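You operate a simulated robot arm through the tools that you are given. There is no shell and no other tool. Be economical: measure what you need, move in short steps, check, and stop when the job is done.

The job below is to be done with a simulated two-armed robot. You get a single attempt, and the scene is never put back.

## Task
Stack the bag of blue balloons that says "29" from the short wooden bench on top of the bag of blue balloons marked "92". Fetch the all blue tray and set it on the small brown screen. Put the yellow measuring pot in the bottom of the grey sink. Fetch the orange and green tray from the shelf under the wooden bench and set it on the top of the dryer hood. Close the tall cupboard door. Put the yellow block on the front of the tub bench away on the top of the blue-drawer bench. Open the right ribbon bench drawer, take the teal ribbon roll and leave it inside, then shut the drawer. Open the lid of the grey bin. Any order will do. Set down upright: yellow measuring pot.

Only the result counts: the job must be done as asked and must still hold three seconds after the hand-in. Knocking over, shifting, dropping, spilling or breaking anything else fails it. A push-on lid holds only when it is set on centred and level and pressed home; a screw cap is set on level and turned clockwise until tight.

## Robot
Two 7-joint arms with four-finger grippers on one trunk, on a base that drives. Base frame: it is fixed to the floor where the robot stands at the start and does not move with it; the origin is under the middle of the robot, x ahead of it, y to its left, z up; the surface under the hand at the start is at about z = 0.85. Readings come in m, degrees, newtons and seconds.
The left shoulder is at the start at [0.04, 0.181, 1.229], the right one opposite. With the tool pointing down near the work surface each hand reaches from about 0.3 to 0.82 m from the robot's upright axis, wherever it stands, measured 20 degrees to its own side. Places, roughly: all blue tray (14x5x4 cm) [0.5, 0.5, 0.4]; bag of blue balloons [0.5, -0.5, 0.75]; bottom of the grey sink [0.6, 3.8, 0.7]; lid of the grey bin [0.7, 1.9, 0.5]; orange and green tray (10x5x4 cm) [0.5, 1.4, 0.4]; right ribbon bench drawer [-1.3, 3.5, 0.8]; right ribbon bench drawer inside [-1.3, 3.4, 0.7]; small brown screen [0.5, 1.5, 1]; tall cupboard door [-0.1, 6.8, 1.1]; teal ribbon roll (9x9x4 cm) [0.4, 5.1, 0.9]; top of the blue-drawer bench [-2.3, -0.2, 0.8]; top of the dryer hood [-1.8, 5.7, 1.1]; yellow block (4x4x3 cm) [0.4, 5.7, 0.9]; yellow measuring pot [0.75, 1.25, 1]. Payload 3.67 kg a hand.
Tool frame (each hand has its own): the origin (TCP) lies between the finger pads and is the grasp point; the fingertips stand 0.028 m ahead of it; z points along the fingers, y is the line along which they close. Largest opening 0.112 m; the body of the gripper starts 0.073 m behind the TCP.
Orientation is told as [roll, pitch, yaw] about the base's x, y, z axes, in that order, counted from this pose: with the fingers straight down and closing along the base's y, the tool's x points along the base's -x, its y along +y and its z along -z.

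## Interface
- The arms move only by the tool drive_tool. It takes "left_series", "right_series" or both (then of equal length, played together; a hand with none holds still); each is a list of rows, each a list of 3 entries, a list of its own where there are three numbers: the shift along the tool's x, y, z in units of 500 mm (1.0 is 500 mm), then the turn, a rotation vector about the tool's x, y, z in units of 180 degrees (1.0 is 180 degrees), then the opening, from 0 (shut) to 1 (fully open). In form: [[[tx, ty, tz], [rx, ry, rz], claw], ...]. A call has 1 to 12 rows; each row is the pose to reach, as a shift and turn from the pose commanded when the call began, along the tool's axes at that moment. A call with a number of a shift or a turn outside -1 to 1 is refused whole. A row lasts 0.2 s, in which the tool goes at most 0.05 m and 8.6 degrees; a call with a longer step from one row to the next is refused whole, and so is a gripper value outside its range. Where a pose cannot be reached the arm comes as near as it can. A force on the tool above 40 N (or 10 N above the force at the start of the call, whichever is more), or a blocked arm, ends the call early, and 0.2 s more pass. Each finger halts on what it meets, pressing with about 38 N; the grip force reading is that of the motor and also rises with nothing between the fingers. The clock runs only during rows and for 0.2 s after the last one: add rows that repeat a pose to give the fingers time. The reply holds the time, the measured pose of the TCP, the force on the tool along the base axes, the opening and the grip force, in the units named above and with some noise, with the torque about the TCP (base axes, N m) and any sound that the robot's microphone picked up, and new pictures: "pictures" is both (left out), scene, wrist or none (wrist: the cameras of the hands that moved).
- Cameras (640 x 400 px; columns grow to the right, rows downward): "scene" is now at [0.085, -0.0256, 1.4441]; the picture's right is [-0.36, -0.93, 0.00], its down [-0.76, 0.29, -0.58] and it looks along [0.55, -0.21, -0.81] (base axes); focal length 255 px, centre (320, 200). "left" rides on the left gripper at [0.06, 0.018, -0.104] in its tool frame; the picture's right is [-0.29, 0.96, 0.00], its down [-0.80, -0.24, -0.55] and it looks along [-0.53, -0.16, 0.83] (tool axes); focal length 234 px, centre (320, 200). "right" rides on the right gripper at [0.06, -0.018, -0.104] in its tool frame; the picture's right is [0.29, 0.96, 0.00], its down [-0.80, 0.24, -0.55] and it looks along [-0.53, 0.16, 0.83] (tool axes); focal length 234 px, centre (320, 200). There is no depth. A picture from a camera that has moved, and an enlarged one, comes with that camera's place and axes in the base frame and with its lens. The place of the scene camera against the robot may be out by one fixed shift of up to 0.018 m in any direction.
- lift_body(by): slides the trunk up (or, below 0, down) by that many m; the arms and the scene camera ride with it, the base frame stays. It gives what a move gives, with no picture.
- roll_base(legs): drives the robot by 1 to 6 legs, each [ahead, left, turn to the left] in m, m and degrees, along the robot's own axes; the way and the turn of a leg run together, so that a leg with both is an arc; at most 1.5 m and 180 degrees a leg. The arms and the cameras ride along, it lands a little off, and it stops where it bumps. It gives what a move gives, and a new picture of the scene camera.
- aim_head(pan, tilt): turns the head with the scene camera to pan (to the left, within 86 degrees either way) and tilt (down, from -29 to 69), counted from straight ahead of the robot. It gives what a move gives, and a new picture of the scene camera.
- inspect(camera, box): a new picture of the part [left, top, right, bottom] of that camera's present view, enlarged. No time passes.
- close_job(): hands the job in; it is judged then, once.

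Go step by step. Nothing tells you exact positions but the pictures and the camera data: compare them with the known pose of the tool, close in by small moves and look again before you grip or let go. The budget is 483 turns and 360 pictures, counting those below and the enlarged ones. Unless the task says otherwise, let go and move clear before handing in.

The tools are called after "Call:" as name(argument=value, ...) on one line, values as JSON. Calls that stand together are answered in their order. drive_tool: Moves the arms, as the interface text tells. Its arguments: {"type":"object","properties":{"left_series":{"type":"array"},"right_series":{"type":"array"},"pictures":{"type":"string","enum":["both","scene","wrist","none"]}},"required":[]} The other tools are called the same way: lift_body (by) slides the trunk up or down; roll_base (legs) drives the base; aim_head (pan, tilt) turns the head that bears the scene camera; inspect (camera, box) takes an enlarged picture of a part of a camera's view; close_job () hands the job in.

At the start:

```text
clock: 0.0
left_eef_pos: [0.505, -0.0503, 1.1299]
left_tcp_rot: [0.1, 0.0, 0.1]
left_contact_force: [-0.5, -0.8, 0.1]
left_torque: [-0.01, 0.0, 0.0]
left_grip_width: 0.1123
left_gripper_force: 0.0
right_eef_pos: [0.4754, -0.5165, 1.1051]
right_tcp_rot: [-0.1, 0.0, 0.0]
right_contact_force: [0.1, -1.0, -0.3]
right_torque: [-0.02, 0.0, 0.0]
right_grip_width: 0.1119
right_gripper_force: 0.0
trunk travel left (down, up): [-0.35, 0.164]
robot x, y, heading: [0.0039, 0.0023, 0.1]
head pan, tilt: [-21.0, 54.2]
```

scene: 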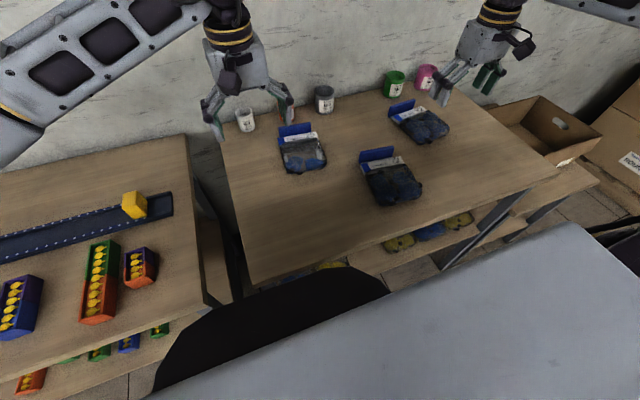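
right: 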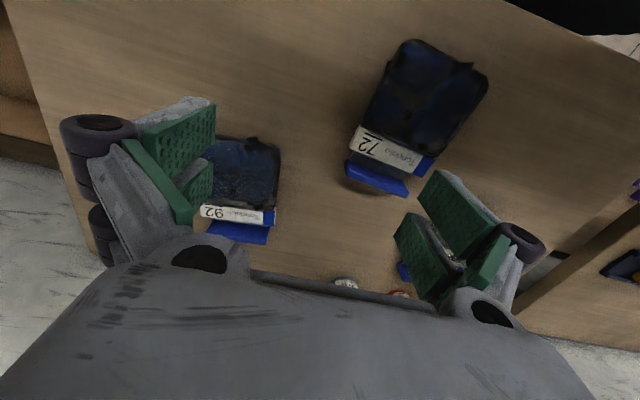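
left: 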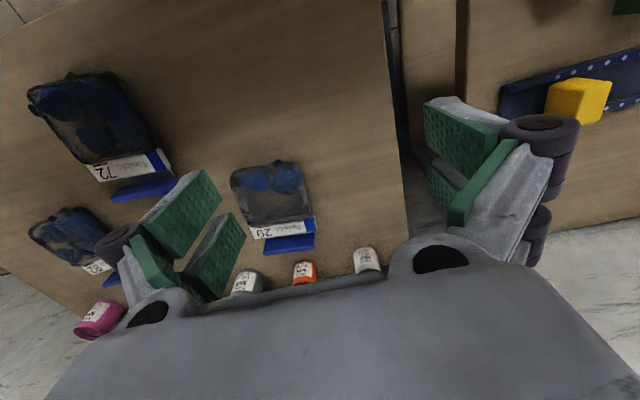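

I see three balloon bags on the short bench: 29 on the left, 72 near, 92 at far right. I'll look closer at the bags first.

Call:
inspect(camera="scene", box=[220, 60, 480, 222])

Call:
inspect(camera="left", box=[20, 60, 340, 260])

```text
2.46 times, centred on (350, 141) of scene
camera zoom: at [0.085, -0.0256, 1.4441], right [-0.36, -0.93, 0.0], down [-0.76, 0.29, -0.58], along [0.55, -0.21, -0.81], focal length 627 px, centre (246, 345)
```

zoom: 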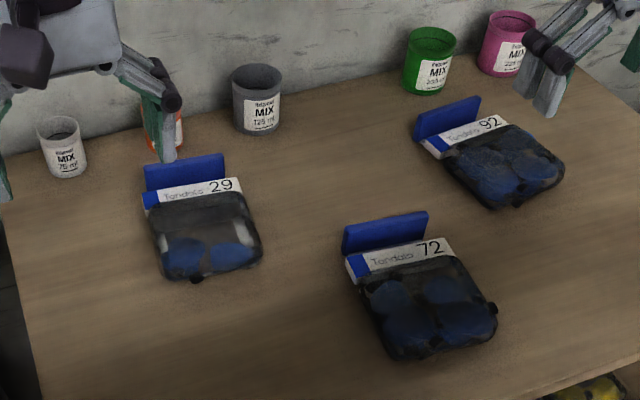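

```text
2.00 times, centred on (180, 160) of left
camera zoom: at [0.4436, -0.0318, 1.2333], right [0.29, 0.96, 0.0], down [0.8, -0.24, 0.55], along [0.53, -0.16, -0.83], focal length 468 px, centre (600, 280)
```

zoom: 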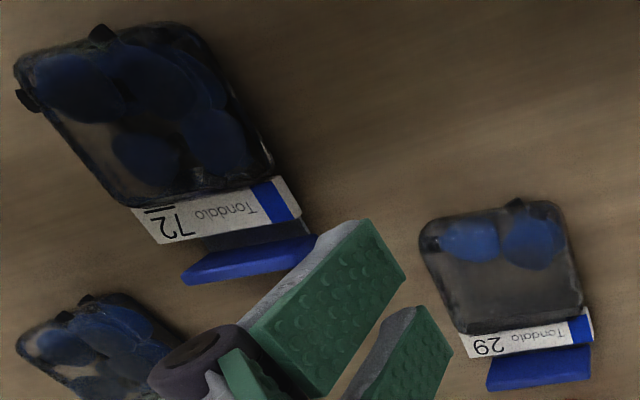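

Bags are about 13 cm wide, each with a blue upright fin at the far edge, which is the natural grip. I'll slide right so one arm reaches both bags.

Call:
roll_base(legs=[[0, -0.25, 0]])

```text
clock: 1.9
left_eef_pos: [0.5041, -0.2957, 1.1292]
left_tcp_rot: [0.0, -0.1, 0.2]
left_contact_force: [0.0, 0.3, 0.1]
left_torque: [-0.03, 0.0, 0.01]
left_grip_width: 0.1119
left_gripper_force: 0.1
right_eef_pos: [0.4769, -0.7617, 1.1052]
right_tcp_rot: [0.0, 0.0, 0.2]
right_contact_force: [-0.2, -0.5, -0.7]
right_torque: [0.01, -0.01, 0.01]
right_grip_width: 0.1118
right_gripper_force: 0.1
trunk travel left (down, up): [-0.35, 0.164]
robot x, y, heading: [-0.0006, -0.247, 0.3]
head pan, tilt: [-21.0, 54.2]
camera scene: at [0.0855, -0.2721, 1.4441], right [-0.35, -0.94, 0.0], down [-0.76, 0.29, -0.58], along [0.55, -0.21, -0.81], focal length 255 px, centre (320, 200)
```

scene: 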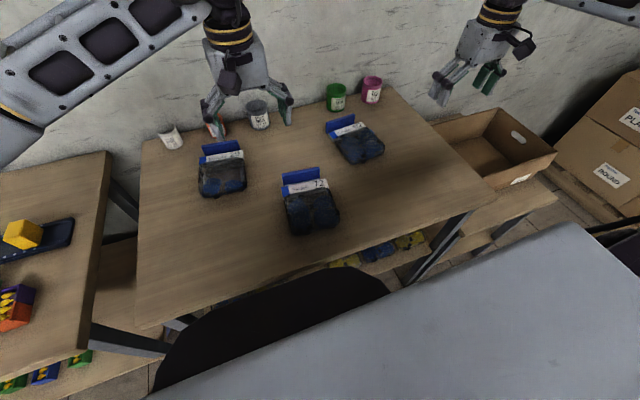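

Call:
drive_tool(left_series=[[[0, 0.09, 0], [0, 0, 0], 1], [[0, 0.18, 0], [0, 0, 0], 1], [[0, 0.27, 0], [0, 0, 0], 1], [[0, 0.36, 0], [0, 0, 0], 1], [[0, 0.45, 0], [0, 0, 0], 1], [[0, 0.54, 0], [0, 0, 0], 1], [[0, 0.63, 0], [0, 0, 0], 1], [[0, 0.7, 0], [0, 0, 0], 1], [[0, 0.7, 0], [0, 0, 0], 1], [[0, 0.7, 0], [0, 0, 0], 1], [[0, 0.7, 0], [0, 0, 0], 1]], right_series=[[[-0.02, 0.08, 0], [0, 0, -0.0455], 1], [[-0.04, 0.16, 0], [0, 0, -0.091], 1], [[-0.06, 0.24, 0], [0, 0, -0.1365], 1], [[-0.08, 0.32, 0], [0, 0, -0.182], 1], [[-0.1, 0.4, 0], [0, 0, -0.2275], 1], [[-0.12, 0.48, 0], [0, 0, -0.273], 1], [[-0.14, 0.56, 0], [0, 0, -0.3185], 1], [[-0.16, 0.64, 0], [0, 0, -0.364], 1], [[-0.18, 0.72, 0], [0, 0, -0.4095], 1], [[-0.2, 0.8, 0], [0, 0, -0.455], 1], [[-0.22, 0.88, 0], [0, 0, -0.5], 1]], pictures="scene")

```text
clock: 4.2
left_eef_pos: [0.5043, 0.0541, 1.1308]
left_tcp_rot: [0.1, 0.0, 0.1]
left_contact_force: [-0.3, 0.1, 0.6]
left_torque: [-0.02, 0.01, -0.01]
left_grip_width: 0.1124
left_gripper_force: 0.1
right_eef_pos: [0.5669, -0.3451, 1.1054]
right_tcp_rot: [-0.1, -0.1, 90.2]
right_contact_force: [-0.2, 0.5, -1.1]
right_torque: [-0.02, 0.0, 0.01]
right_grip_width: 0.1121
right_gripper_force: 0.0
right hand out of reach, approached as far as the arm can: row 11
trunk travel left (down, up): [-0.35, 0.164]
robot x, y, heading: [0.0031, -0.2425, 0.0]
head pan, tilt: [-21.0, 54.2]
camera scene: at [0.0852, -0.272, 1.4441], right [-0.35, -0.93, 0.0], down [-0.76, 0.29, -0.58], along [0.55, -0.21, -0.81], focal length 255 px, centre (320, 200)
```

scene: 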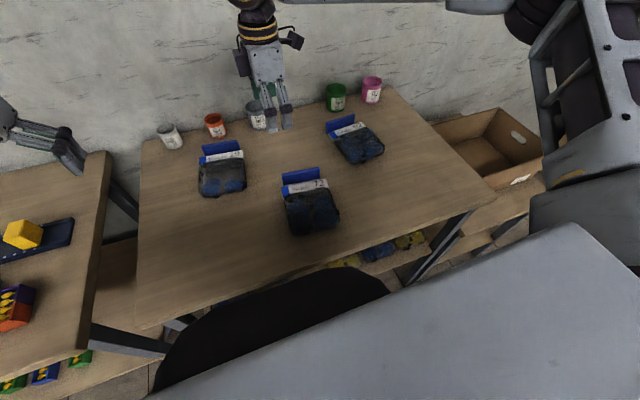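

The right wrist nears a limit in this yaw, so I'll use the left hand instead: put the right arm back out of the way, yaw the left by +90 and shift the base farther right.

Call:
drive_tool(right_series=[[[0.08, 0.0, 0], [0, 0, 0.0455], 1], [[0.16, 0.0, 0], [0, 0, 0.091], 1], [[0.24, 0, 0], [0, 0, 0.1365], 1], [[0.32, 0, 0], [0, 0, 0.182], 1], [[0.4, 0, 0], [0, 0, 0.2275], 1], [[0.48, 0, 0], [0, 0, 0.273], 1], [[0.56, 0, 0], [0, 0, 0.3185], 1], [[0.64, 0, 0], [0, 0, 0.364], 1], [[0.7, 0, 0], [0, 0, 0.4095], 1], [[0.7, 0, 0], [0, 0, 0.455], 1], [[0.7, 0, 0], [0, 0, 0.5], 1]], left_series=[[[0, 0, 0], [0, 0, -0.0455], 1], [[0, 0, 0], [0, 0, -0.091], 1], [[0, 0, 0], [0, 0, -0.1365], 1], [[0, 0, 0], [0, 0, -0.182], 1], [[0, 0, 0], [0, 0, -0.2275], 1], [[0, 0, 0], [0, 0, -0.273], 1], [[0, 0, 0], [0, 0, -0.3185], 1], [[0, 0, 0], [0, 0, -0.364], 1], [[0, 0, 0], [0, 0, -0.4095], 1], [[0, 0, 0], [0, 0, -0.455], 1], [[0, 0, 0], [0, 0, -0.5], 1]], pictures="none")

Call:
roll_base(legs=[[0, -0.25, 0]])

```text
clock: 6.7
left_eef_pos: [0.5031, 0.0541, 1.129]
left_tcp_rot: [0.0, 0.0, 90.3]
left_contact_force: [0.0, 0.2, -0.3]
left_torque: [0.01, 0.0, -0.03]
left_grip_width: 0.112
left_gripper_force: 0.0
right_eef_pos: [0.569, -0.695, 1.106]
right_tcp_rot: [0.1, 0.0, 0.1]
right_contact_force: [0.3, 0.5, 0.6]
right_torque: [0.04, 0.05, -0.02]
right_grip_width: 0.1119
right_gripper_force: 0.0
trunk travel left (down, up): [-0.35, 0.164]
robot x, y, heading: [-0.004, -0.2494, 0.2]
head pan, tilt: [-21.0, 54.2]
```

```text
clock: 8.5
left_eef_pos: [0.5047, -0.2002, 1.1297]
left_tcp_rot: [0.0, 0.0, 90.0]
left_contact_force: [0.4, 0.6, -0.1]
left_torque: [0.02, -0.03, 0.0]
left_grip_width: 0.1119
left_gripper_force: 0.0
right_eef_pos: [0.5672, -0.9494, 1.1071]
right_tcp_rot: [0.0, -0.1, -0.1]
right_contact_force: [0.2, -0.8, -0.2]
right_torque: [-0.03, 0.0, 0.01]
right_grip_width: 0.112
right_gripper_force: 0.0
trunk travel left (down, up): [-0.35, 0.164]
robot x, y, heading: [0.0019, -0.5007, -0.5]
head pan, tilt: [-21.0, 54.2]
camera scene: at [0.0856, -0.5242, 1.4441], right [-0.36, -0.93, 0.0], down [-0.76, 0.29, -0.58], along [0.55, -0.21, -0.81], focal length 255 px, centre (320, 200)
```

scene: 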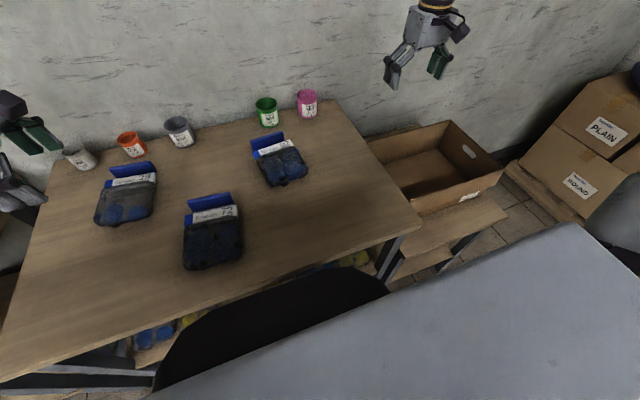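

Call:
drive_tool(left_series=[[[0, -0.08, 0], [0, 0, 0], 1], [[0, -0.16, 0], [0, 0, 0], 1], [[0, -0.24, 0], [0, 0, 0], 1], [[0, -0.32, 0], [0, 0, 0], 1], [[0, -0.4, 0.04], [0, 0, 0], 1], [[-0.02, -0.46, 0.1], [0, 0, 0], 1]], pictures="wrist")

Call:
aim_head(pan=15, tilt=40)

```text
clock: 9.9
left_eef_pos: [0.7359, -0.1912, 1.0796]
left_tcp_rot: [0.0, 0.0, 89.9]
left_contact_force: [0.2, 0.2, -0.1]
left_torque: [-0.01, 0.02, 0.0]
left_grip_width: 0.1118
left_gripper_force: 0.1
right_eef_pos: [0.5685, -0.9499, 1.106]
right_tcp_rot: [0.0, 0.1, -0.1]
right_contact_force: [0.3, 0.6, 0.1]
right_torque: [-0.04, 0.02, 0.0]
right_grip_width: 0.1121
right_gripper_force: 0.1
trunk travel left (down, up): [-0.35, 0.164]
robot x, y, heading: [0.0, -0.4957, -0.2]
head pan, tilt: [-21.0, 54.2]
camera left: at [0.7174, -0.25, 1.1825], right [-0.96, 0.29, 0.0], down [0.24, 0.8, 0.55], along [0.16, 0.53, -0.83], focal length 234 px, centre (320, 200)
```

left: 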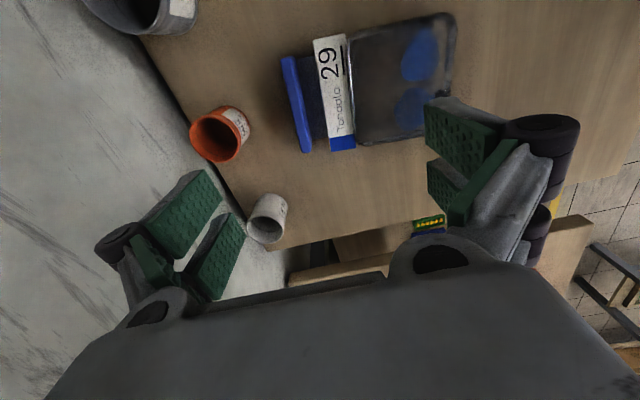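

```text
clock: 10.9
left_eef_pos: [0.7361, -0.1919, 1.0793]
left_tcp_rot: [0.0, 0.1, 89.9]
left_contact_force: [0.0, 0.5, -0.1]
left_torque: [-0.04, -0.02, 0.01]
left_grip_width: 0.1122
left_gripper_force: 0.0
right_eef_pos: [0.5676, -0.9489, 1.1081]
right_tcp_rot: [0.0, -0.1, -0.1]
right_contact_force: [0.2, -0.6, 0.3]
right_torque: [-0.02, 0.01, -0.02]
right_grip_width: 0.1118
right_gripper_force: 0.1
trunk travel left (down, up): [-0.35, 0.164]
robot x, y, heading: [-0.0015, -0.4981, -0.2]
head pan, tilt: [15.0, 40.0]
camera scene: at [0.1001, -0.4768, 1.4637], right [0.26, -0.97, 0.0], down [-0.62, -0.16, -0.77], along [0.74, 0.2, -0.64], focal length 255 px, centre (320, 200)
```

scene: 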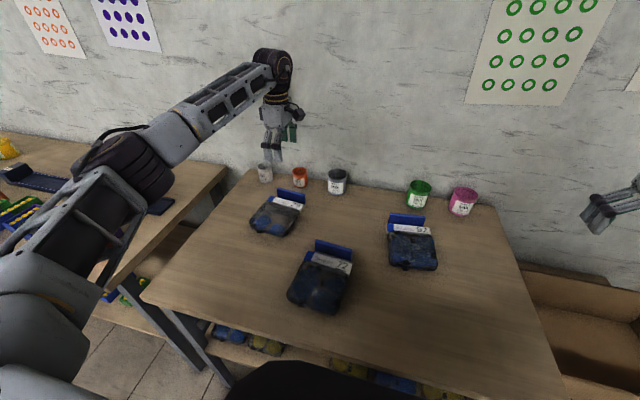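

Call:
inspect(camera="scene", box=[240, 150, 460, 288])

Call:
inspect(camera="left", box=[240, 10, 480, 160])

```text
2.90 times, centred on (350, 219) of scene
camera zoom: at [0.1001, -0.4768, 1.4637], right [0.26, -0.97, 0.0], down [-0.62, -0.16, -0.77], along [0.74, 0.2, -0.64], focal length 739 px, centre (233, 145)
```

zoom: 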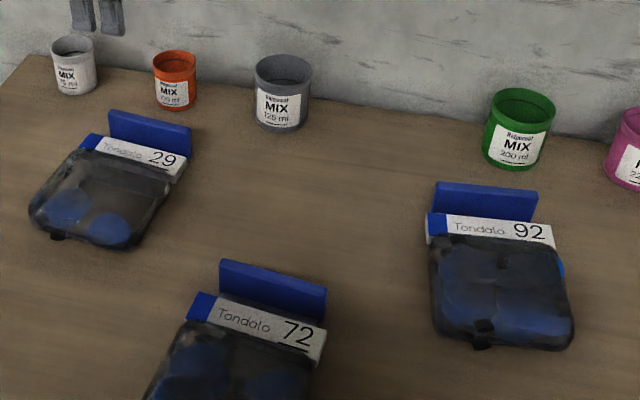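

```text
2.67 times, centred on (360, 85) of left
camera zoom: at [0.7162, -0.2505, 1.1832], right [-0.96, 0.29, 0.0], down [0.24, 0.8, 0.55], along [0.16, 0.53, -0.83], focal length 624 px, centre (213, 507)
```

zoom: 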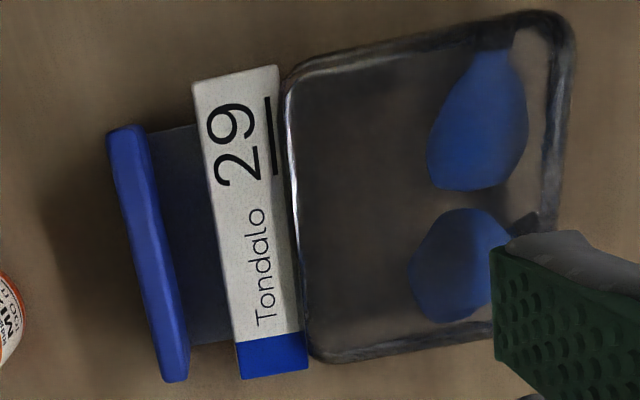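

Call:
drive_tool(left_series=[[[0.012, -0.048, 0.04], [0, 0, 0.027], 0.5], [[0.012, -0.048, 0.1], [0, 0, 0.054], 0.25], [[0.012, -0.048, 0.19], [0, 0, 0.054], 0.25], [[0.012, -0.048, 0.19], [0, 0, 0.054], 0.25]], pictures="both")

```text
clock: 11.9
left_eef_pos: [0.7605, -0.1966, 0.9838]
left_tcp_rot: [0.1, 0.0, 80.1]
left_contact_force: [0.0, -0.6, 0.3]
left_torque: [0.03, 0.02, -0.01]
left_grip_width: 0.0282
left_gripper_force: 0.0
right_eef_pos: [0.5668, -0.9509, 1.1073]
right_tcp_rot: [0.1, -0.1, -0.1]
right_contact_force: [0.2, 0.0, -0.9]
right_torque: [0.0, 0.01, 0.0]
right_grip_width: 0.1121
right_gripper_force: 0.1
trunk travel left (down, up): [-0.35, 0.164]
robot x, y, heading: [0.0025, -0.4976, -0.5]
head pan, tilt: [15.0, 40.0]
camera scene: at [0.0998, -0.4776, 1.4638], right [0.26, -0.97, 0.0], down [-0.62, -0.16, -0.77], along [0.74, 0.2, -0.64], focal length 255 px, centre (320, 200)
camera left: at [0.7318, -0.2522, 1.0878], right [-0.89, 0.45, 0.0], down [0.37, 0.74, 0.55], along [0.25, 0.5, -0.83], focal length 234 px, centre (320, 200)
```

scene: 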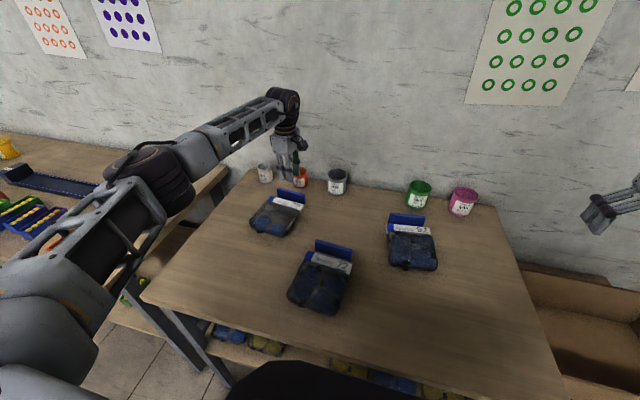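
left: 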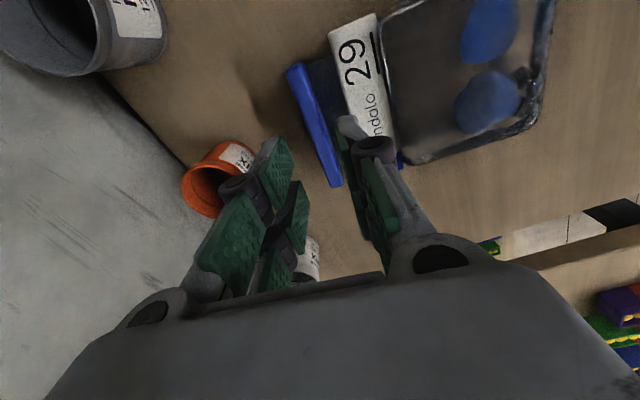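

Call:
drive_tool(left_series=[[[0, 0, 0.08], [0, 0, 0], 0.25], [[0, 0, 0.12], [0, 0, 0], 0.25]], pictures="wrist")

```text
clock: 12.5
left_eef_pos: [0.7607, -0.1975, 0.9235]
left_tcp_rot: [-0.1, 0.0, 80.2]
left_contact_force: [0.9, 0.2, -1.0]
left_torque: [0.03, 0.02, -0.03]
left_grip_width: 0.0281
left_gripper_force: 0.1
right_eef_pos: [0.5677, -0.9498, 1.1072]
right_tcp_rot: [0.0, 0.0, 0.0]
right_contact_force: [-0.5, -0.5, 0.2]
right_torque: [-0.02, -0.04, 0.04]
right_grip_width: 0.112
right_gripper_force: 0.2
trunk travel left (down, up): [-0.35, 0.164]
robot x, y, heading: [0.0037, -0.4993, -0.1]
head pan, tilt: [15.0, 40.0]
camera left: at [0.7328, -0.2526, 1.0281], right [-0.89, 0.45, 0.0], down [0.37, 0.74, 0.55], along [0.25, 0.5, -0.83], focal length 234 px, centre (320, 200)
```

left: 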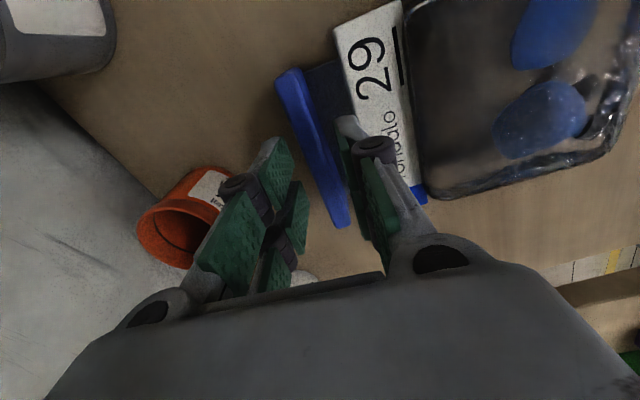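

Call:
drive_tool(left_series=[[[0, 0, 0.02], [0, 0, 0], 0.25], [[0, 0, 0.034], [0, 0, 0], 0.25], [[0, 0, 0.034], [0, 0, 0], 0.0], [[0, 0, 0.034], [0, 0, 0], 0.0], [[0, 0, 0.034], [0, 0, 0], 0.0]], pictures="wrist")

```text
clock: 13.7
left_eef_pos: [0.7613, -0.1956, 0.9087]
left_tcp_rot: [0.0, 0.1, 80.2]
left_contact_force: [-0.7, 0.6, -0.1]
left_torque: [-0.01, 0.0, -0.03]
left_grip_width: 0.0136
left_gripper_force: 38.2
right_eef_pos: [0.567, -0.9497, 1.1073]
right_tcp_rot: [0.0, 0.0, -0.1]
right_contact_force: [0.2, -0.2, 0.6]
right_torque: [-0.02, 0.02, 0.0]
right_grip_width: 0.112
right_gripper_force: 0.1
trunk travel left (down, up): [-0.35, 0.164]
robot x, y, heading: [-0.0009, -0.4976, -0.1]
head pan, tilt: [15.0, 40.0]
camera left: at [0.7321, -0.2516, 1.0114], right [-0.89, 0.45, 0.0], down [0.37, 0.74, 0.55], along [0.25, 0.5, -0.83], focal length 234 px, centre (320, 200)
```

left: 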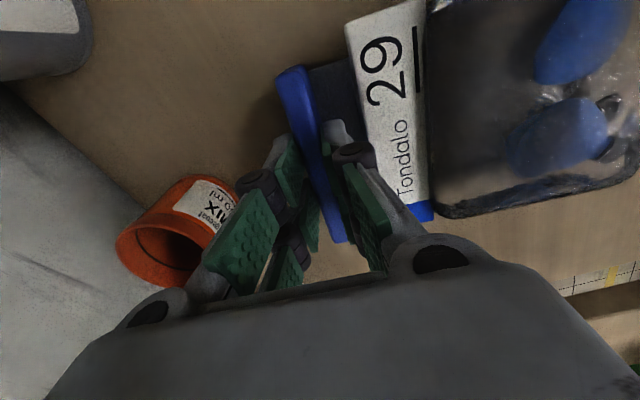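

Call:
drive_tool(left_series=[[[0, 0, -0.03], [0, 0, 0], 0], [[0, 0, -0.08], [0, 0, 0], 0], [[0, 0, -0.15], [0, 0, 0], 0], [[0, 0, -0.22], [0, 0, 0], 0], [[0, 0, -0.28], [0, 0, 0], 0]], pictures="both")

```text
clock: 14.9
left_eef_pos: [0.7569, -0.1984, 1.0466]
left_tcp_rot: [0.1, 0.1, 80.3]
left_contact_force: [-0.4, 0.2, -0.8]
left_torque: [0.0, -0.1, -0.02]
left_grip_width: 0.0135
left_gripper_force: 38.3
right_eef_pos: [0.5662, -0.9501, 1.107]
right_tcp_rot: [0.0, -0.1, -0.1]
right_contact_force: [-1.2, -0.5, 0.5]
right_torque: [0.01, -0.02, 0.02]
right_grip_width: 0.1121
right_gripper_force: 0.0
trunk travel left (down, up): [-0.35, 0.164]
robot x, y, heading: [0.0001, -0.4981, -0.1]
head pan, tilt: [15.0, 40.0]
camera scene: at [0.0995, -0.477, 1.4638], right [0.26, -0.97, 0.0], down [-0.62, -0.17, -0.77], along [0.74, 0.2, -0.64], focal length 255 px, centre (320, 200)
camera left: at [0.7283, -0.2527, 1.1511], right [-0.9, 0.45, 0.0], down [0.37, 0.74, 0.55], along [0.25, 0.5, -0.83], focal length 234 px, centre (320, 200)
```

scene: 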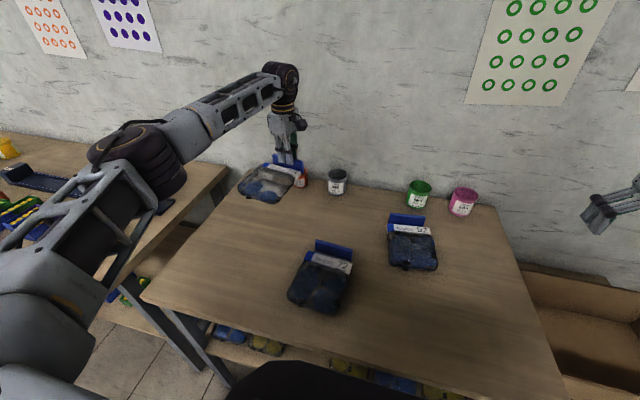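
left: 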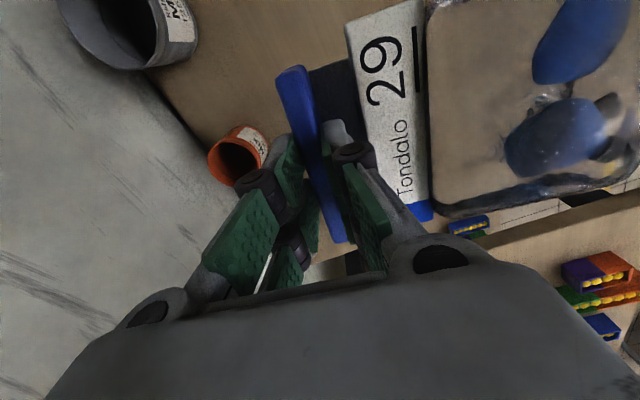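

Call:
drive_tool(left_series=[[[0.09, -0.006, 0], [0, 0, -0.009], 0], [[0.18, -0.012, 0], [0, 0, -0.018], 0], [[0.27, -0.018, 0], [0, 0, -0.027], 0], [[0.36, -0.024, 0], [0, 0, -0.036], 0], [[0.45, -0.03, 0], [0, 0, -0.045], 0], [[0.54, -0.036, 0], [0, 0, -0.054], 0], [[0.63, -0.042, 0], [0, 0, -0.063], 0], [[0.72, -0.048, 0], [0, 0, -0.072], 0], [[0.8, -0.051, 0], [0, 0, -0.0806], 0], [[0.8, -0.051, 0], [0, 0, -0.0806], 0]], pictures="both")

```text
clock: 17.1
left_eef_pos: [0.7102, -0.5884, 1.0424]
left_tcp_rot: [0.0, 0.0, 94.8]
left_contact_force: [0.1, -0.1, -0.5]
left_torque: [-0.01, -0.1, 0.03]
left_grip_width: 0.0134
left_gripper_force: 37.6
left hand out of reach, approached as far as the arm can: row 9, 10
right_eef_pos: [0.5685, -0.9486, 1.1071]
right_tcp_rot: [0.1, 0.0, 0.0]
right_contact_force: [-0.8, -0.5, -0.1]
right_torque: [-0.01, 0.02, 0.04]
right_grip_width: 0.1119
right_gripper_force: 0.1
trunk travel left (down, up): [-0.35, 0.164]
robot x, y, heading: [0.004, -0.4982, -0.3]
head pan, tilt: [15.0, 40.0]
camera scene: at [0.1003, -0.4759, 1.4637], right [0.26, -0.97, 0.0], down [-0.62, -0.17, -0.77], along [0.74, 0.2, -0.64], focal length 255 px, centre (320, 200)
camera left: at [0.6959, -0.6487, 1.147], right [-0.98, 0.21, 0.0], down [0.17, 0.81, 0.55], along [0.11, 0.54, -0.83], focal length 234 px, centre (320, 200)
```

scene: 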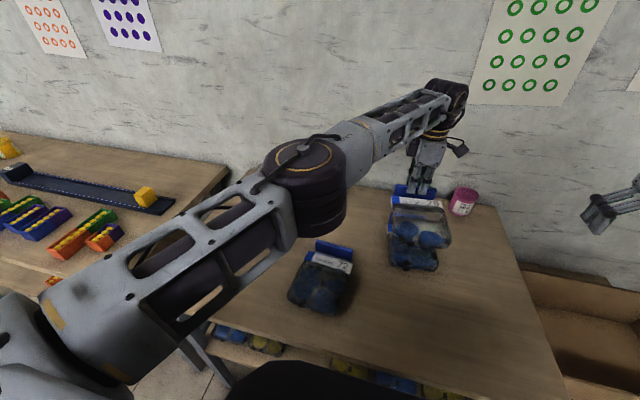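
left: 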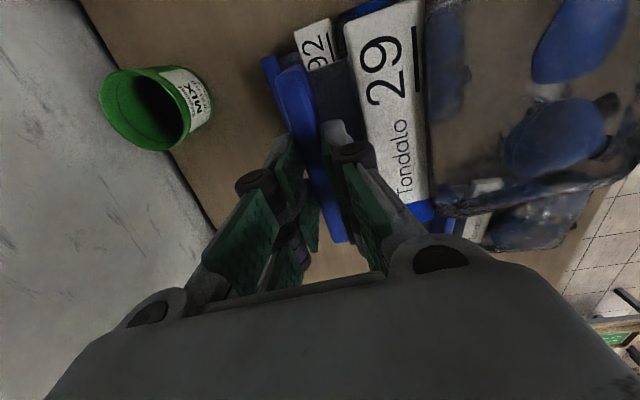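

Call:
roll_base(legs=[[0, -0.09, 0]])

```text
clock: 18.3
left_eef_pos: [0.7097, -0.6799, 1.042]
left_tcp_rot: [0.0, 0.0, 94.7]
left_contact_force: [0.4, -0.3, -1.8]
left_torque: [0.04, -0.11, -0.03]
left_grip_width: 0.0136
left_gripper_force: 38.3
right_eef_pos: [0.5665, -1.0408, 1.1064]
right_tcp_rot: [0.0, 0.0, -0.1]
right_contact_force: [-0.6, 0.5, 0.5]
right_torque: [0.03, 0.03, 0.02]
right_grip_width: 0.1123
right_gripper_force: 0.1
trunk travel left (down, up): [-0.35, 0.164]
robot x, y, heading: [-0.0, -0.5903, 0.1]
head pan, tilt: [15.0, 40.0]
camera scene: at [0.0997, -0.5669, 1.4638], right [0.26, -0.97, 0.0], down [-0.62, -0.16, -0.77], along [0.74, 0.2, -0.64], focal length 255 px, centre (320, 200)
```

scene: 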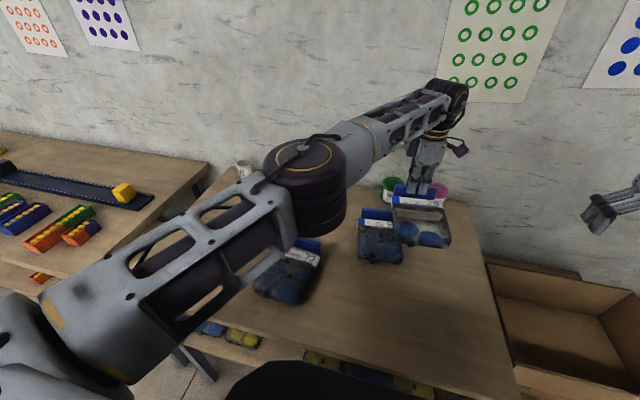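

Call:
drive_tool(left_series=[[[-0.08, 0, 0], [0, 0, 0], 0], [[-0.166, 0, 0], [0, 0, 0], 0], [[-0.166, 0, 0], [0, 0, 0], 0]], pictures="both")

```text
clock: 19.1
left_eef_pos: [0.7022, -0.6, 1.0436]
left_tcp_rot: [0.0, 0.0, 94.6]
left_contact_force: [-0.6, -0.7, -1.0]
left_torque: [0.04, -0.08, 0.03]
left_grip_width: 0.0137
left_gripper_force: 37.7
right_eef_pos: [0.5662, -1.0435, 1.1071]
right_tcp_rot: [0.1, 0.0, -0.2]
right_contact_force: [-0.8, 0.3, 0.0]
right_torque: [0.04, 0.01, 0.01]
right_grip_width: 0.1121
right_gripper_force: 0.0
trunk travel left (down, up): [-0.35, 0.164]
robot x, y, heading: [0.0032, -0.5916, -0.3]
head pan, tilt: [15.0, 40.0]
camera scene: at [0.0996, -0.5704, 1.4638], right [0.26, -0.97, 0.0], down [-0.62, -0.16, -0.77], along [0.74, 0.2, -0.64], focal length 255 px, centre (320, 200)
camera left: at [0.6879, -0.661, 1.1464], right [-0.98, 0.21, 0.0], down [0.17, 0.81, 0.56], along [0.12, 0.54, -0.83], focal length 234 px, centre (320, 200)
```

scene: 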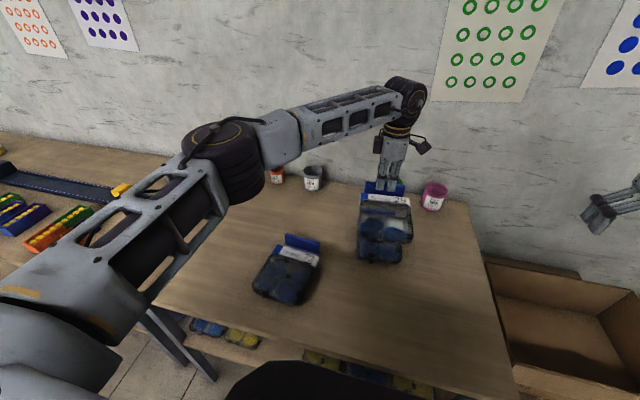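
left: 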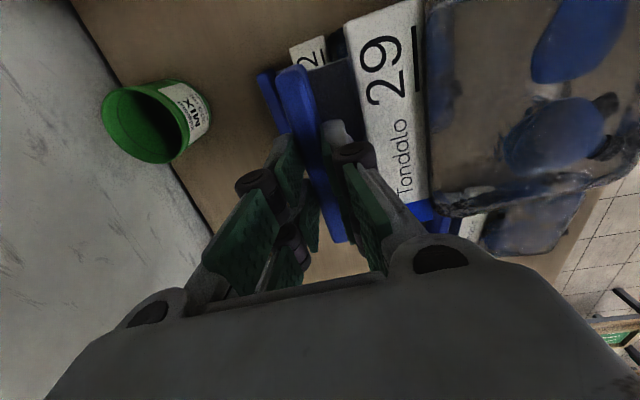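

Call:
drive_tool(left_series=[[[0, 0, 0.06], [0, 0, 0], 0], [[0, 0, 0.12], [0, 0, 0], 0], [[0, 0, 0.17], [0, 0, 0], 0]], pictures="wrist")

Call:
inspect(camera="scene", box=[320, 150, 460, 280])

```text
clock: 19.9
left_eef_pos: [0.7022, -0.5966, 0.9578]
left_tcp_rot: [0.1, 0.0, 94.8]
left_contact_force: [0.1, 0.2, -0.8]
left_torque: [-0.02, -0.07, -0.03]
left_grip_width: 0.0134
left_gripper_force: 38.5
right_eef_pos: [0.5671, -1.0405, 1.1066]
right_tcp_rot: [0.0, 0.0, 0.0]
right_contact_force: [0.1, 0.0, -0.5]
right_torque: [0.03, 0.01, 0.01]
right_grip_width: 0.1118
right_gripper_force: 0.1
trunk travel left (down, up): [-0.35, 0.164]
robot x, y, heading: [-0.0002, -0.5862, -0.1]
head pan, tilt: [15.0, 40.0]
camera left: at [0.6885, -0.6568, 1.0621], right [-0.98, 0.21, 0.0], down [0.17, 0.81, 0.55], along [0.11, 0.54, -0.83], focal length 234 px, centre (320, 200)
```

left: 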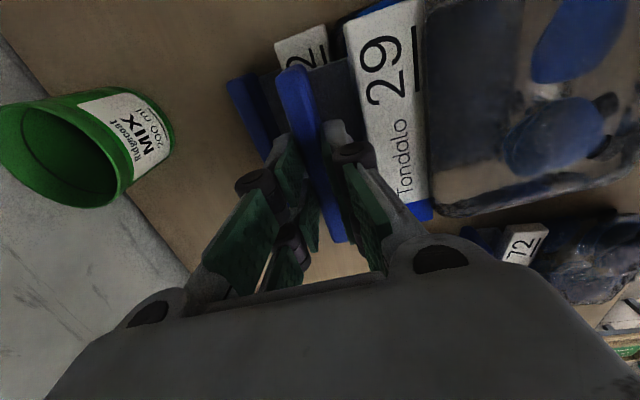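

```text
3.08 times, centred on (390, 215) of scene
camera zoom: at [0.1001, -0.5662, 1.4637], right [0.26, -0.97, 0.0], down [-0.62, -0.17, -0.77], along [0.74, 0.2, -0.64], focal length 784 px, centre (105, 154)
```

zoom: 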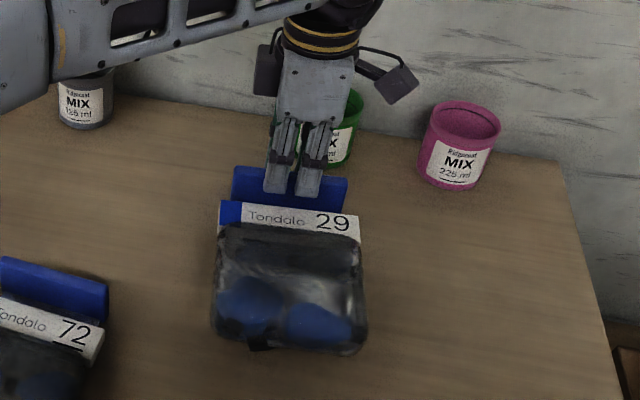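

Call:
drive_tool(left_series=[[[0, 0, 0.008], [0, 0, 0], 0], [[0, 0, 0.016], [0, 0, 0], 0], [[0, 0, 0.016], [0, 0, 0], 0]], pictures="none")

```text
clock: 20.7
left_eef_pos: [0.7022, -0.5977, 0.951]
left_tcp_rot: [-0.1, 0.0, 94.7]
left_contact_force: [2.5, 0.2, 3.8]
left_torque: [-0.16, 0.26, 0.06]
left_grip_width: 0.0133
left_gripper_force: 38.0
right_eef_pos: [0.5666, -1.0394, 1.1082]
right_tcp_rot: [0.0, 0.1, -0.1]
right_contact_force: [-0.6, -0.2, 0.9]
right_torque: [-0.01, 0.02, -0.01]
right_grip_width: 0.112
right_gripper_force: 0.1
trunk travel left (down, up): [-0.35, 0.164]
robot x, y, heading: [0.0011, -0.5886, 0.2]
head pan, tilt: [15.0, 40.0]
```

Call:
drive_tool(left_series=[[[0, 0, 0], [0, 0, 0], 0.15], [[0, 0, 0], [0, 0, 0], 0.25], [[0, 0, 0], [0, 0, 0], 0.25], [[0, 0, -0.06], [0, 0, 0], 0.25], [[0, 0, -0.14], [0, 0, 0], 0.25]], pictures="both")

Call:
inspect(camera="scene", box=[320, 150, 460, 280])

```text
clock: 21.9
left_eef_pos: [0.7008, -0.5986, 1.0219]
left_tcp_rot: [0.1, 0.0, 94.7]
left_contact_force: [-0.8, 0.1, -0.3]
left_torque: [0.0, 0.01, 0.0]
left_grip_width: 0.0283
left_gripper_force: 0.0
right_eef_pos: [0.5644, -1.0401, 1.1075]
right_tcp_rot: [0.1, -0.1, 0.0]
right_contact_force: [0.2, 0.4, 0.6]
right_torque: [-0.03, -0.03, -0.01]
right_grip_width: 0.1117
right_gripper_force: 0.0
trunk travel left (down, up): [-0.35, 0.164]
robot x, y, heading: [-0.0009, -0.5888, -0.1]
head pan, tilt: [15.0, 40.0]
camera scene: at [0.0987, -0.5671, 1.4639], right [0.26, -0.97, 0.0], down [-0.62, -0.16, -0.77], along [0.74, 0.2, -0.64], focal length 255 px, centre (320, 200)
camera left: at [0.6871, -0.6585, 1.1253], right [-0.98, 0.21, 0.0], down [0.17, 0.81, 0.55], along [0.12, 0.54, -0.83], focal length 234 px, centre (320, 200)
```

scene: 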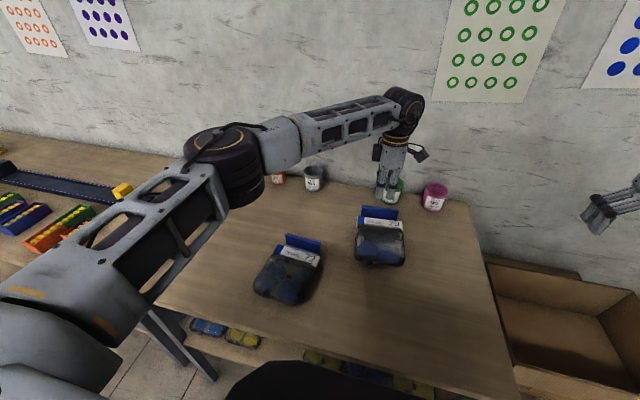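
left: 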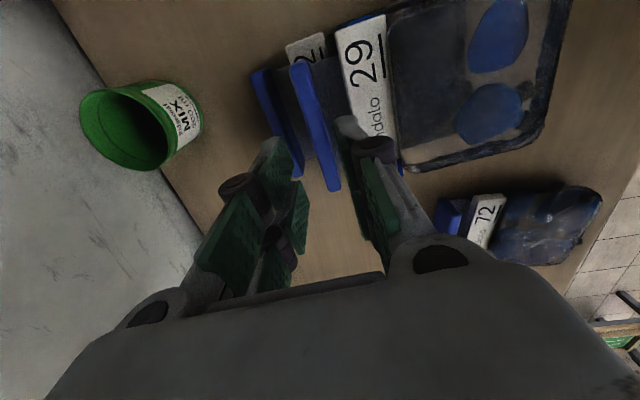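

```text
3.08 times, centred on (390, 215) of scene
camera zoom: at [0.0987, -0.5671, 1.4639], right [0.26, -0.97, 0.0], down [-0.62, -0.16, -0.77], along [0.74, 0.2, -0.64], focal length 784 px, centre (105, 154)
```

zoom: 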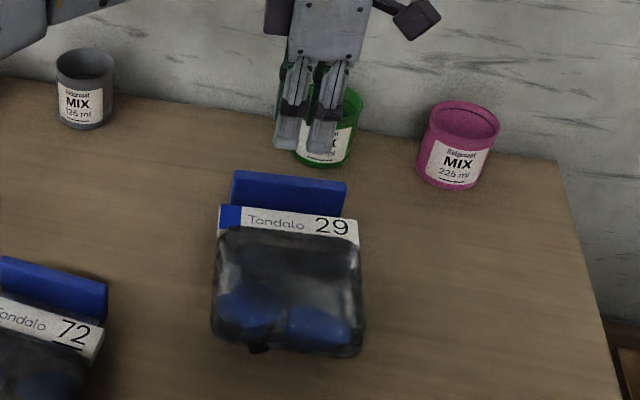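

29 is stacked cleanly on 92. Next I fold both arms in and drive left to look at the trays.

Call:
drive_tool(left_series=[[[-0.02, 0.02, -0.07], [0, 0, 0.04], 0.4], [[-0.07, 0.07, -0.13], [0, 0, 0.085], 0.6], [[-0.12, 0.13, -0.18], [0, 0, 0.13], 0.8], [[-0.17, 0.18, -0.23], [0, 0, 0.175], 1], [[-0.22, 0.24, -0.28], [0, 0, 0.22], 1], [[-0.28, 0.29, -0.32], [0, 0, 0.265], 1], [[-0.33, 0.34, -0.36], [0, 0, 0.31], 1], [[-0.39, 0.4, -0.4], [0, 0, 0.355], 1], [[-0.45, 0.46, -0.4], [0, 0, 0.4], 1], [[-0.5, 0.51, -0.4], [0, 0, 0.445], 1], [[-0.548, 0.558, -0.4], [0, 0, 0.49], 1], [[-0.548, 0.558, -0.4], [0, 0, 0.526], 1]], right_series=[[[0.03, 0.035, -0.026], [0, 0, 0], 1], [[0.06, 0.07, -0.052], [0, 0, 0], 1], [[0.09, 0.105, -0.078], [0, 0, 0], 1], [[0.12, 0.14, -0.104], [0, 0, 0], 1], [[0.15, 0.175, -0.13], [0, 0, 0], 1], [[0.18, 0.21, -0.156], [0, 0, 0], 1], [[0.21, 0.245, -0.182], [0, 0, 0], 1], [[0.24, 0.28, -0.208], [0, 0, 0], 1], [[0.27, 0.315, -0.234], [0, 0, 0], 1], [[0.3, 0.35, -0.26], [0, 0, 0], 1], [[0.332, 0.38, -0.286], [0, 0, 0], 1], [[0.332, 0.38, -0.286], [0, 0, 0], 1]], pictures="none")

Call:
roll_base(legs=[[0, 1.1, 0]])

```text
clock: 24.5
left_eef_pos: [0.4031, -0.3475, 1.2189]
left_tcp_rot: [0.0, 0.1, -0.1]
left_contact_force: [0.6, -0.9, 0.4]
left_torque: [0.01, 0.0, 0.0]
left_grip_width: 0.1119
left_gripper_force: 0.1
right_eef_pos: [0.4026, -0.8513, 1.249]
right_tcp_rot: [0.0, 0.2, -0.1]
right_contact_force: [-0.2, -0.4, -0.2]
right_torque: [0.04, 0.02, 0.0]
right_grip_width: 0.112
right_gripper_force: 0.1
trunk travel left (down, up): [-0.35, 0.164]
robot x, y, heading: [-0.0022, -0.5885, 0.1]
head pan, tilt: [15.0, 40.0]
```

```text
clock: 30.2
left_eef_pos: [0.4157, 0.7403, 1.2204]
left_tcp_rot: [0.1, 0.0, -0.7]
left_contact_force: [0.5, -0.4, 0.4]
left_torque: [0.02, -0.02, 0.02]
left_grip_width: 0.112
left_gripper_force: 0.0
right_eef_pos: [0.4078, 0.2381, 1.2501]
right_tcp_rot: [0.0, 0.0, -1.0]
right_contact_force: [0.3, -0.3, -0.2]
right_torque: [-0.03, -0.02, 0.03]
right_grip_width: 0.1121
right_gripper_force: 0.0
trunk travel left (down, up): [-0.35, 0.164]
robot x, y, heading: [0.0114, 0.5025, -1.0]
head pan, tilt: [15.0, 40.0]
camera scene: at [0.1103, 0.5245, 1.4638], right [0.24, -0.97, 0.0], down [-0.62, -0.16, -0.77], along [0.74, 0.19, -0.64], focal length 255 px, centre (320, 200)
```

scene: 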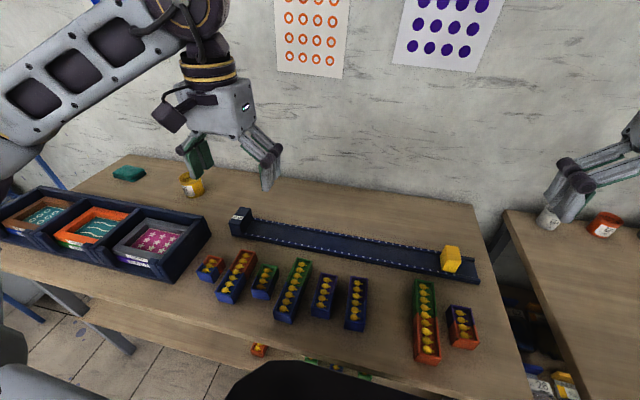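

Call:
roll_base(legs=[[-0.4, 0, 1]])

Call:
lift_body(by=-0.35)

Call:
aim_head(pan=0, tilt=45)

```text
clock: 32.8
left_eef_pos: [0.0184, 0.7507, 1.2187]
left_tcp_rot: [0.0, 0.0, 0.2]
left_contact_force: [-0.3, 0.0, 0.2]
left_torque: [-0.01, 0.01, 0.01]
left_grip_width: 0.1123
left_gripper_force: 0.1
right_eef_pos: [0.02, 0.2468, 1.2492]
right_tcp_rot: [-0.1, -0.1, -0.1]
right_contact_force: [0.2, 0.0, 0.2]
right_torque: [-0.02, 0.0, 0.03]
right_grip_width: 0.1121
right_gripper_force: 0.0
trunk travel left (down, up): [-0.35, 0.164]
robot x, y, heading: [-0.3799, 0.5067, -0.0]
head pan, tilt: [15.0, 40.0]
camera scene: at [-0.2836, 0.5297, 1.4637], right [0.26, -0.97, 0.0], down [-0.62, -0.17, -0.77], along [0.74, 0.2, -0.64], focal length 255 px, centre (320, 200)
```

scene: 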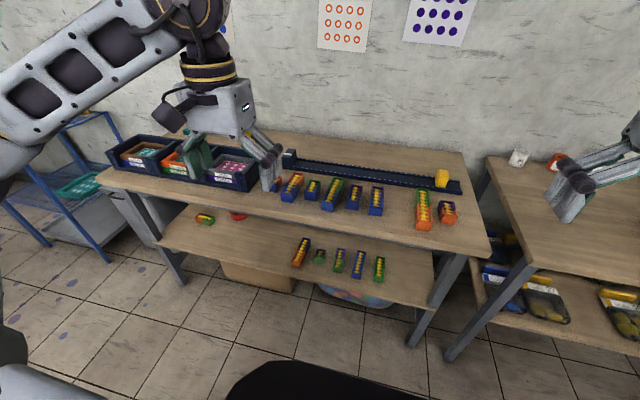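

```text
clock: 36.2
left_eef_pos: [0.0178, 0.7506, 0.8711]
left_tcp_rot: [0.0, 0.0, 0.2]
left_contact_force: [-0.2, 0.1, 0.5]
left_torque: [0.0, -0.02, -0.04]
left_grip_width: 0.1119
left_gripper_force: 0.0
right_eef_pos: [0.0171, 0.2483, 0.9024]
right_tcp_rot: [0.0, 0.1, 0.1]
right_contact_force: [0.2, -0.7, -0.6]
right_torque: [-0.02, -0.01, 0.0]
right_grip_width: 0.1117
right_gripper_force: 0.0
trunk travel left (down, up): [0.0, 0.514]
robot x, y, heading: [-0.3812, 0.5082, -0.0]
head pan, tilt: [15.0, 40.0]
```

```text
clock: 37.0
left_eef_pos: [0.0178, 0.7504, 0.8703]
left_tcp_rot: [0.0, 0.1, 0.2]
left_contact_force: [-0.6, -0.6, 0.1]
left_torque: [-0.02, 0.01, -0.01]
left_grip_width: 0.1121
left_gripper_force: 0.1
right_eef_pos: [0.0189, 0.2487, 0.9006]
right_tcp_rot: [0.0, 0.0, 0.1]
right_contact_force: [-0.1, 0.5, 0.3]
right_torque: [0.01, -0.01, 0.0]
right_grip_width: 0.112
right_gripper_force: 0.1
trunk travel left (down, up): [0.0, 0.514]
robot x, y, heading: [-0.3812, 0.5065, -0.0]
head pan, tilt: [0.0, 45.0]
camera scene: at [-0.2849, 0.5077, 1.1083], right [0.0, -1.0, 0.0], down [-0.71, 0.0, -0.71], along [0.71, 0.0, -0.71], focal length 255 px, centre (320, 200)
```

scene: 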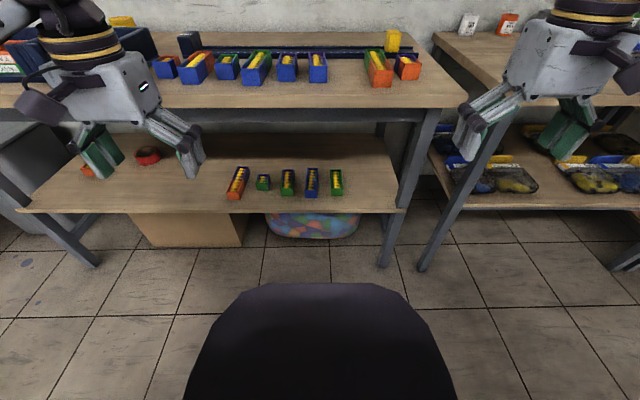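

Call:
inspect(camera="scene", box=[210, 150, 370, 215])

Call:
inspect(camera="scene", box=[20, 120, 210, 220])

```text
4.00 times, centred on (290, 182) of scene
camera zoom: at [-0.2849, 0.5077, 1.1083], right [0.0, -1.0, 0.0], down [-0.71, 0.0, -0.71], along [0.71, 0.0, -0.71], focal length 1019 px, centre (440, 270)
```

zoom: 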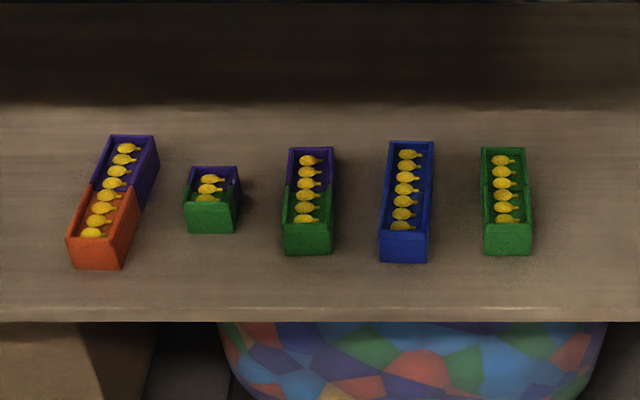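

```text
3.37 times, centred on (115, 170) of scene
camera zoom: at [-0.2849, 0.5077, 1.1083], right [0.0, -1.0, 0.0], down [-0.71, 0.0, -0.71], along [0.71, 0.0, -0.71], focal length 858 px, centre (1010, 301)
```

zoom: 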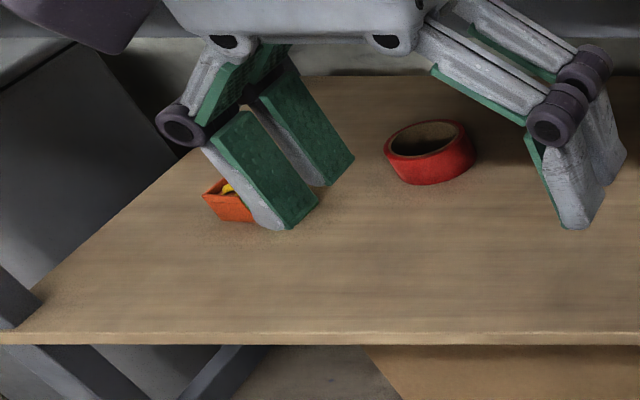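

Call:
drive_tool(left_series=[[[-0.02, -0.0375, 0.0725], [0, -0.03, 0], 1], [[-0.04, -0.075, 0.145], [0, -0.06, 0], 1], [[-0.06, -0.1125, 0.2175], [0, -0.09, 0], 1], [[-0.08, -0.15, 0.29], [0, -0.125, 0], 1], [[-0.1, -0.1875, 0.3625], [0, -0.16, 0], 1], [[-0.12, -0.225, 0.435], [0, -0.19, 0], 1], [[-0.14, -0.2625, 0.5075], [0, -0.22, 0], 1], [[-0.16, -0.3, 0.58], [0, -0.25, 0], 1]], right_series=[[[0, 0, -0.05], [0, 0, 0], 1], [[0, 0, -0.1], [0, 0, 0], 1], [[0, 0, -0.15], [0, 0, 0], 1], [[0, 0, -0.2], [0, 0, 0], 1], [[0, 0, -0.25], [0, 0, 0], 1], [[0, 0, -0.3], [0, 0, 0], 1], [[0, 0, -0.35], [0, 0, 0], 1], [[0, 0, -0.4], [0, 0, 0], 1]], pictures="both")

```text
clock: 38.8
left_eef_pos: [0.0972, 0.6005, 0.5793]
left_tcp_rot: [0.0, -45.1, 0.2]
left_contact_force: [0.0, 0.7, 0.1]
left_torque: [-0.03, -0.02, -0.03]
left_grip_width: 0.1117
left_gripper_force: 0.2
right_eef_pos: [0.0194, 0.2472, 1.1022]
right_tcp_rot: [0.0, 0.0, 0.0]
right_contact_force: [1.2, -0.7, 0.2]
right_torque: [0.0, 0.02, 0.0]
right_grip_width: 0.1121
right_gripper_force: 0.1
trunk travel left (down, up): [0.0, 0.514]
robot x, y, heading: [-0.3856, 0.5085, -0.1]
head pan, tilt: [0.0, 45.0]
camera scene: at [-0.2848, 0.5079, 1.1082], right [0.0, -1.0, 0.0], down [-0.71, 0.0, -0.71], along [0.71, 0.0, -0.71], focal length 255 px, centre (320, 200)
camera right: at [-0.0391, 0.2293, 1.2062], right [-0.29, 0.96, 0.0], down [0.8, 0.24, 0.55], along [0.53, 0.16, -0.83], focal length 234 px, centre (320, 200)
camera left: at [-0.0192, 0.6198, 0.6104], right [0.2, 0.96, 0.2], down [0.17, -0.24, 0.96], along [0.96, -0.16, -0.21], focal length 234 px, centre (320, 200)
```

scene: 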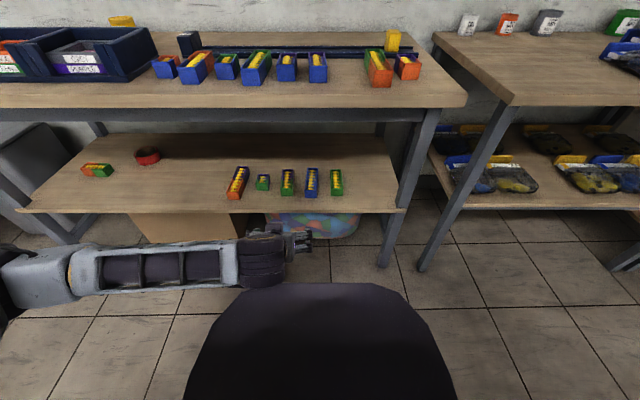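
right: 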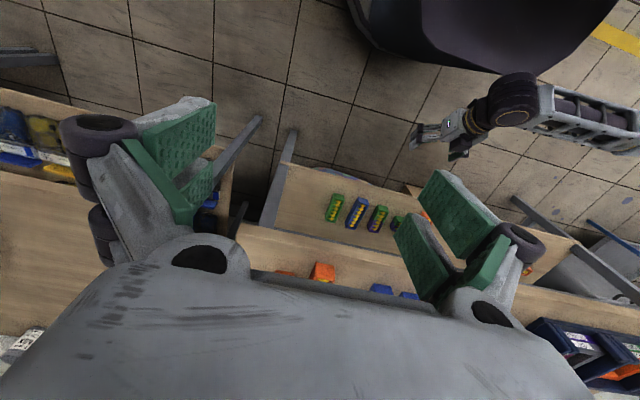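
left: 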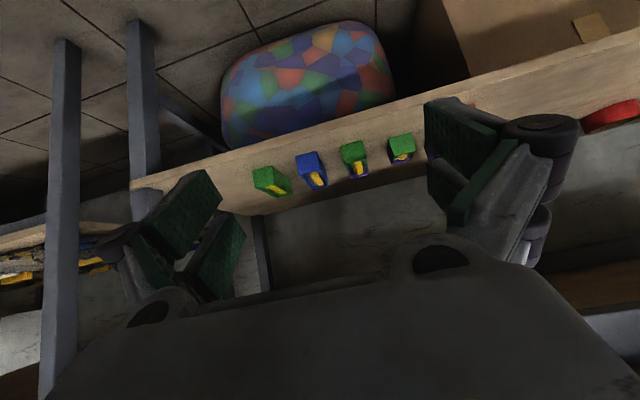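

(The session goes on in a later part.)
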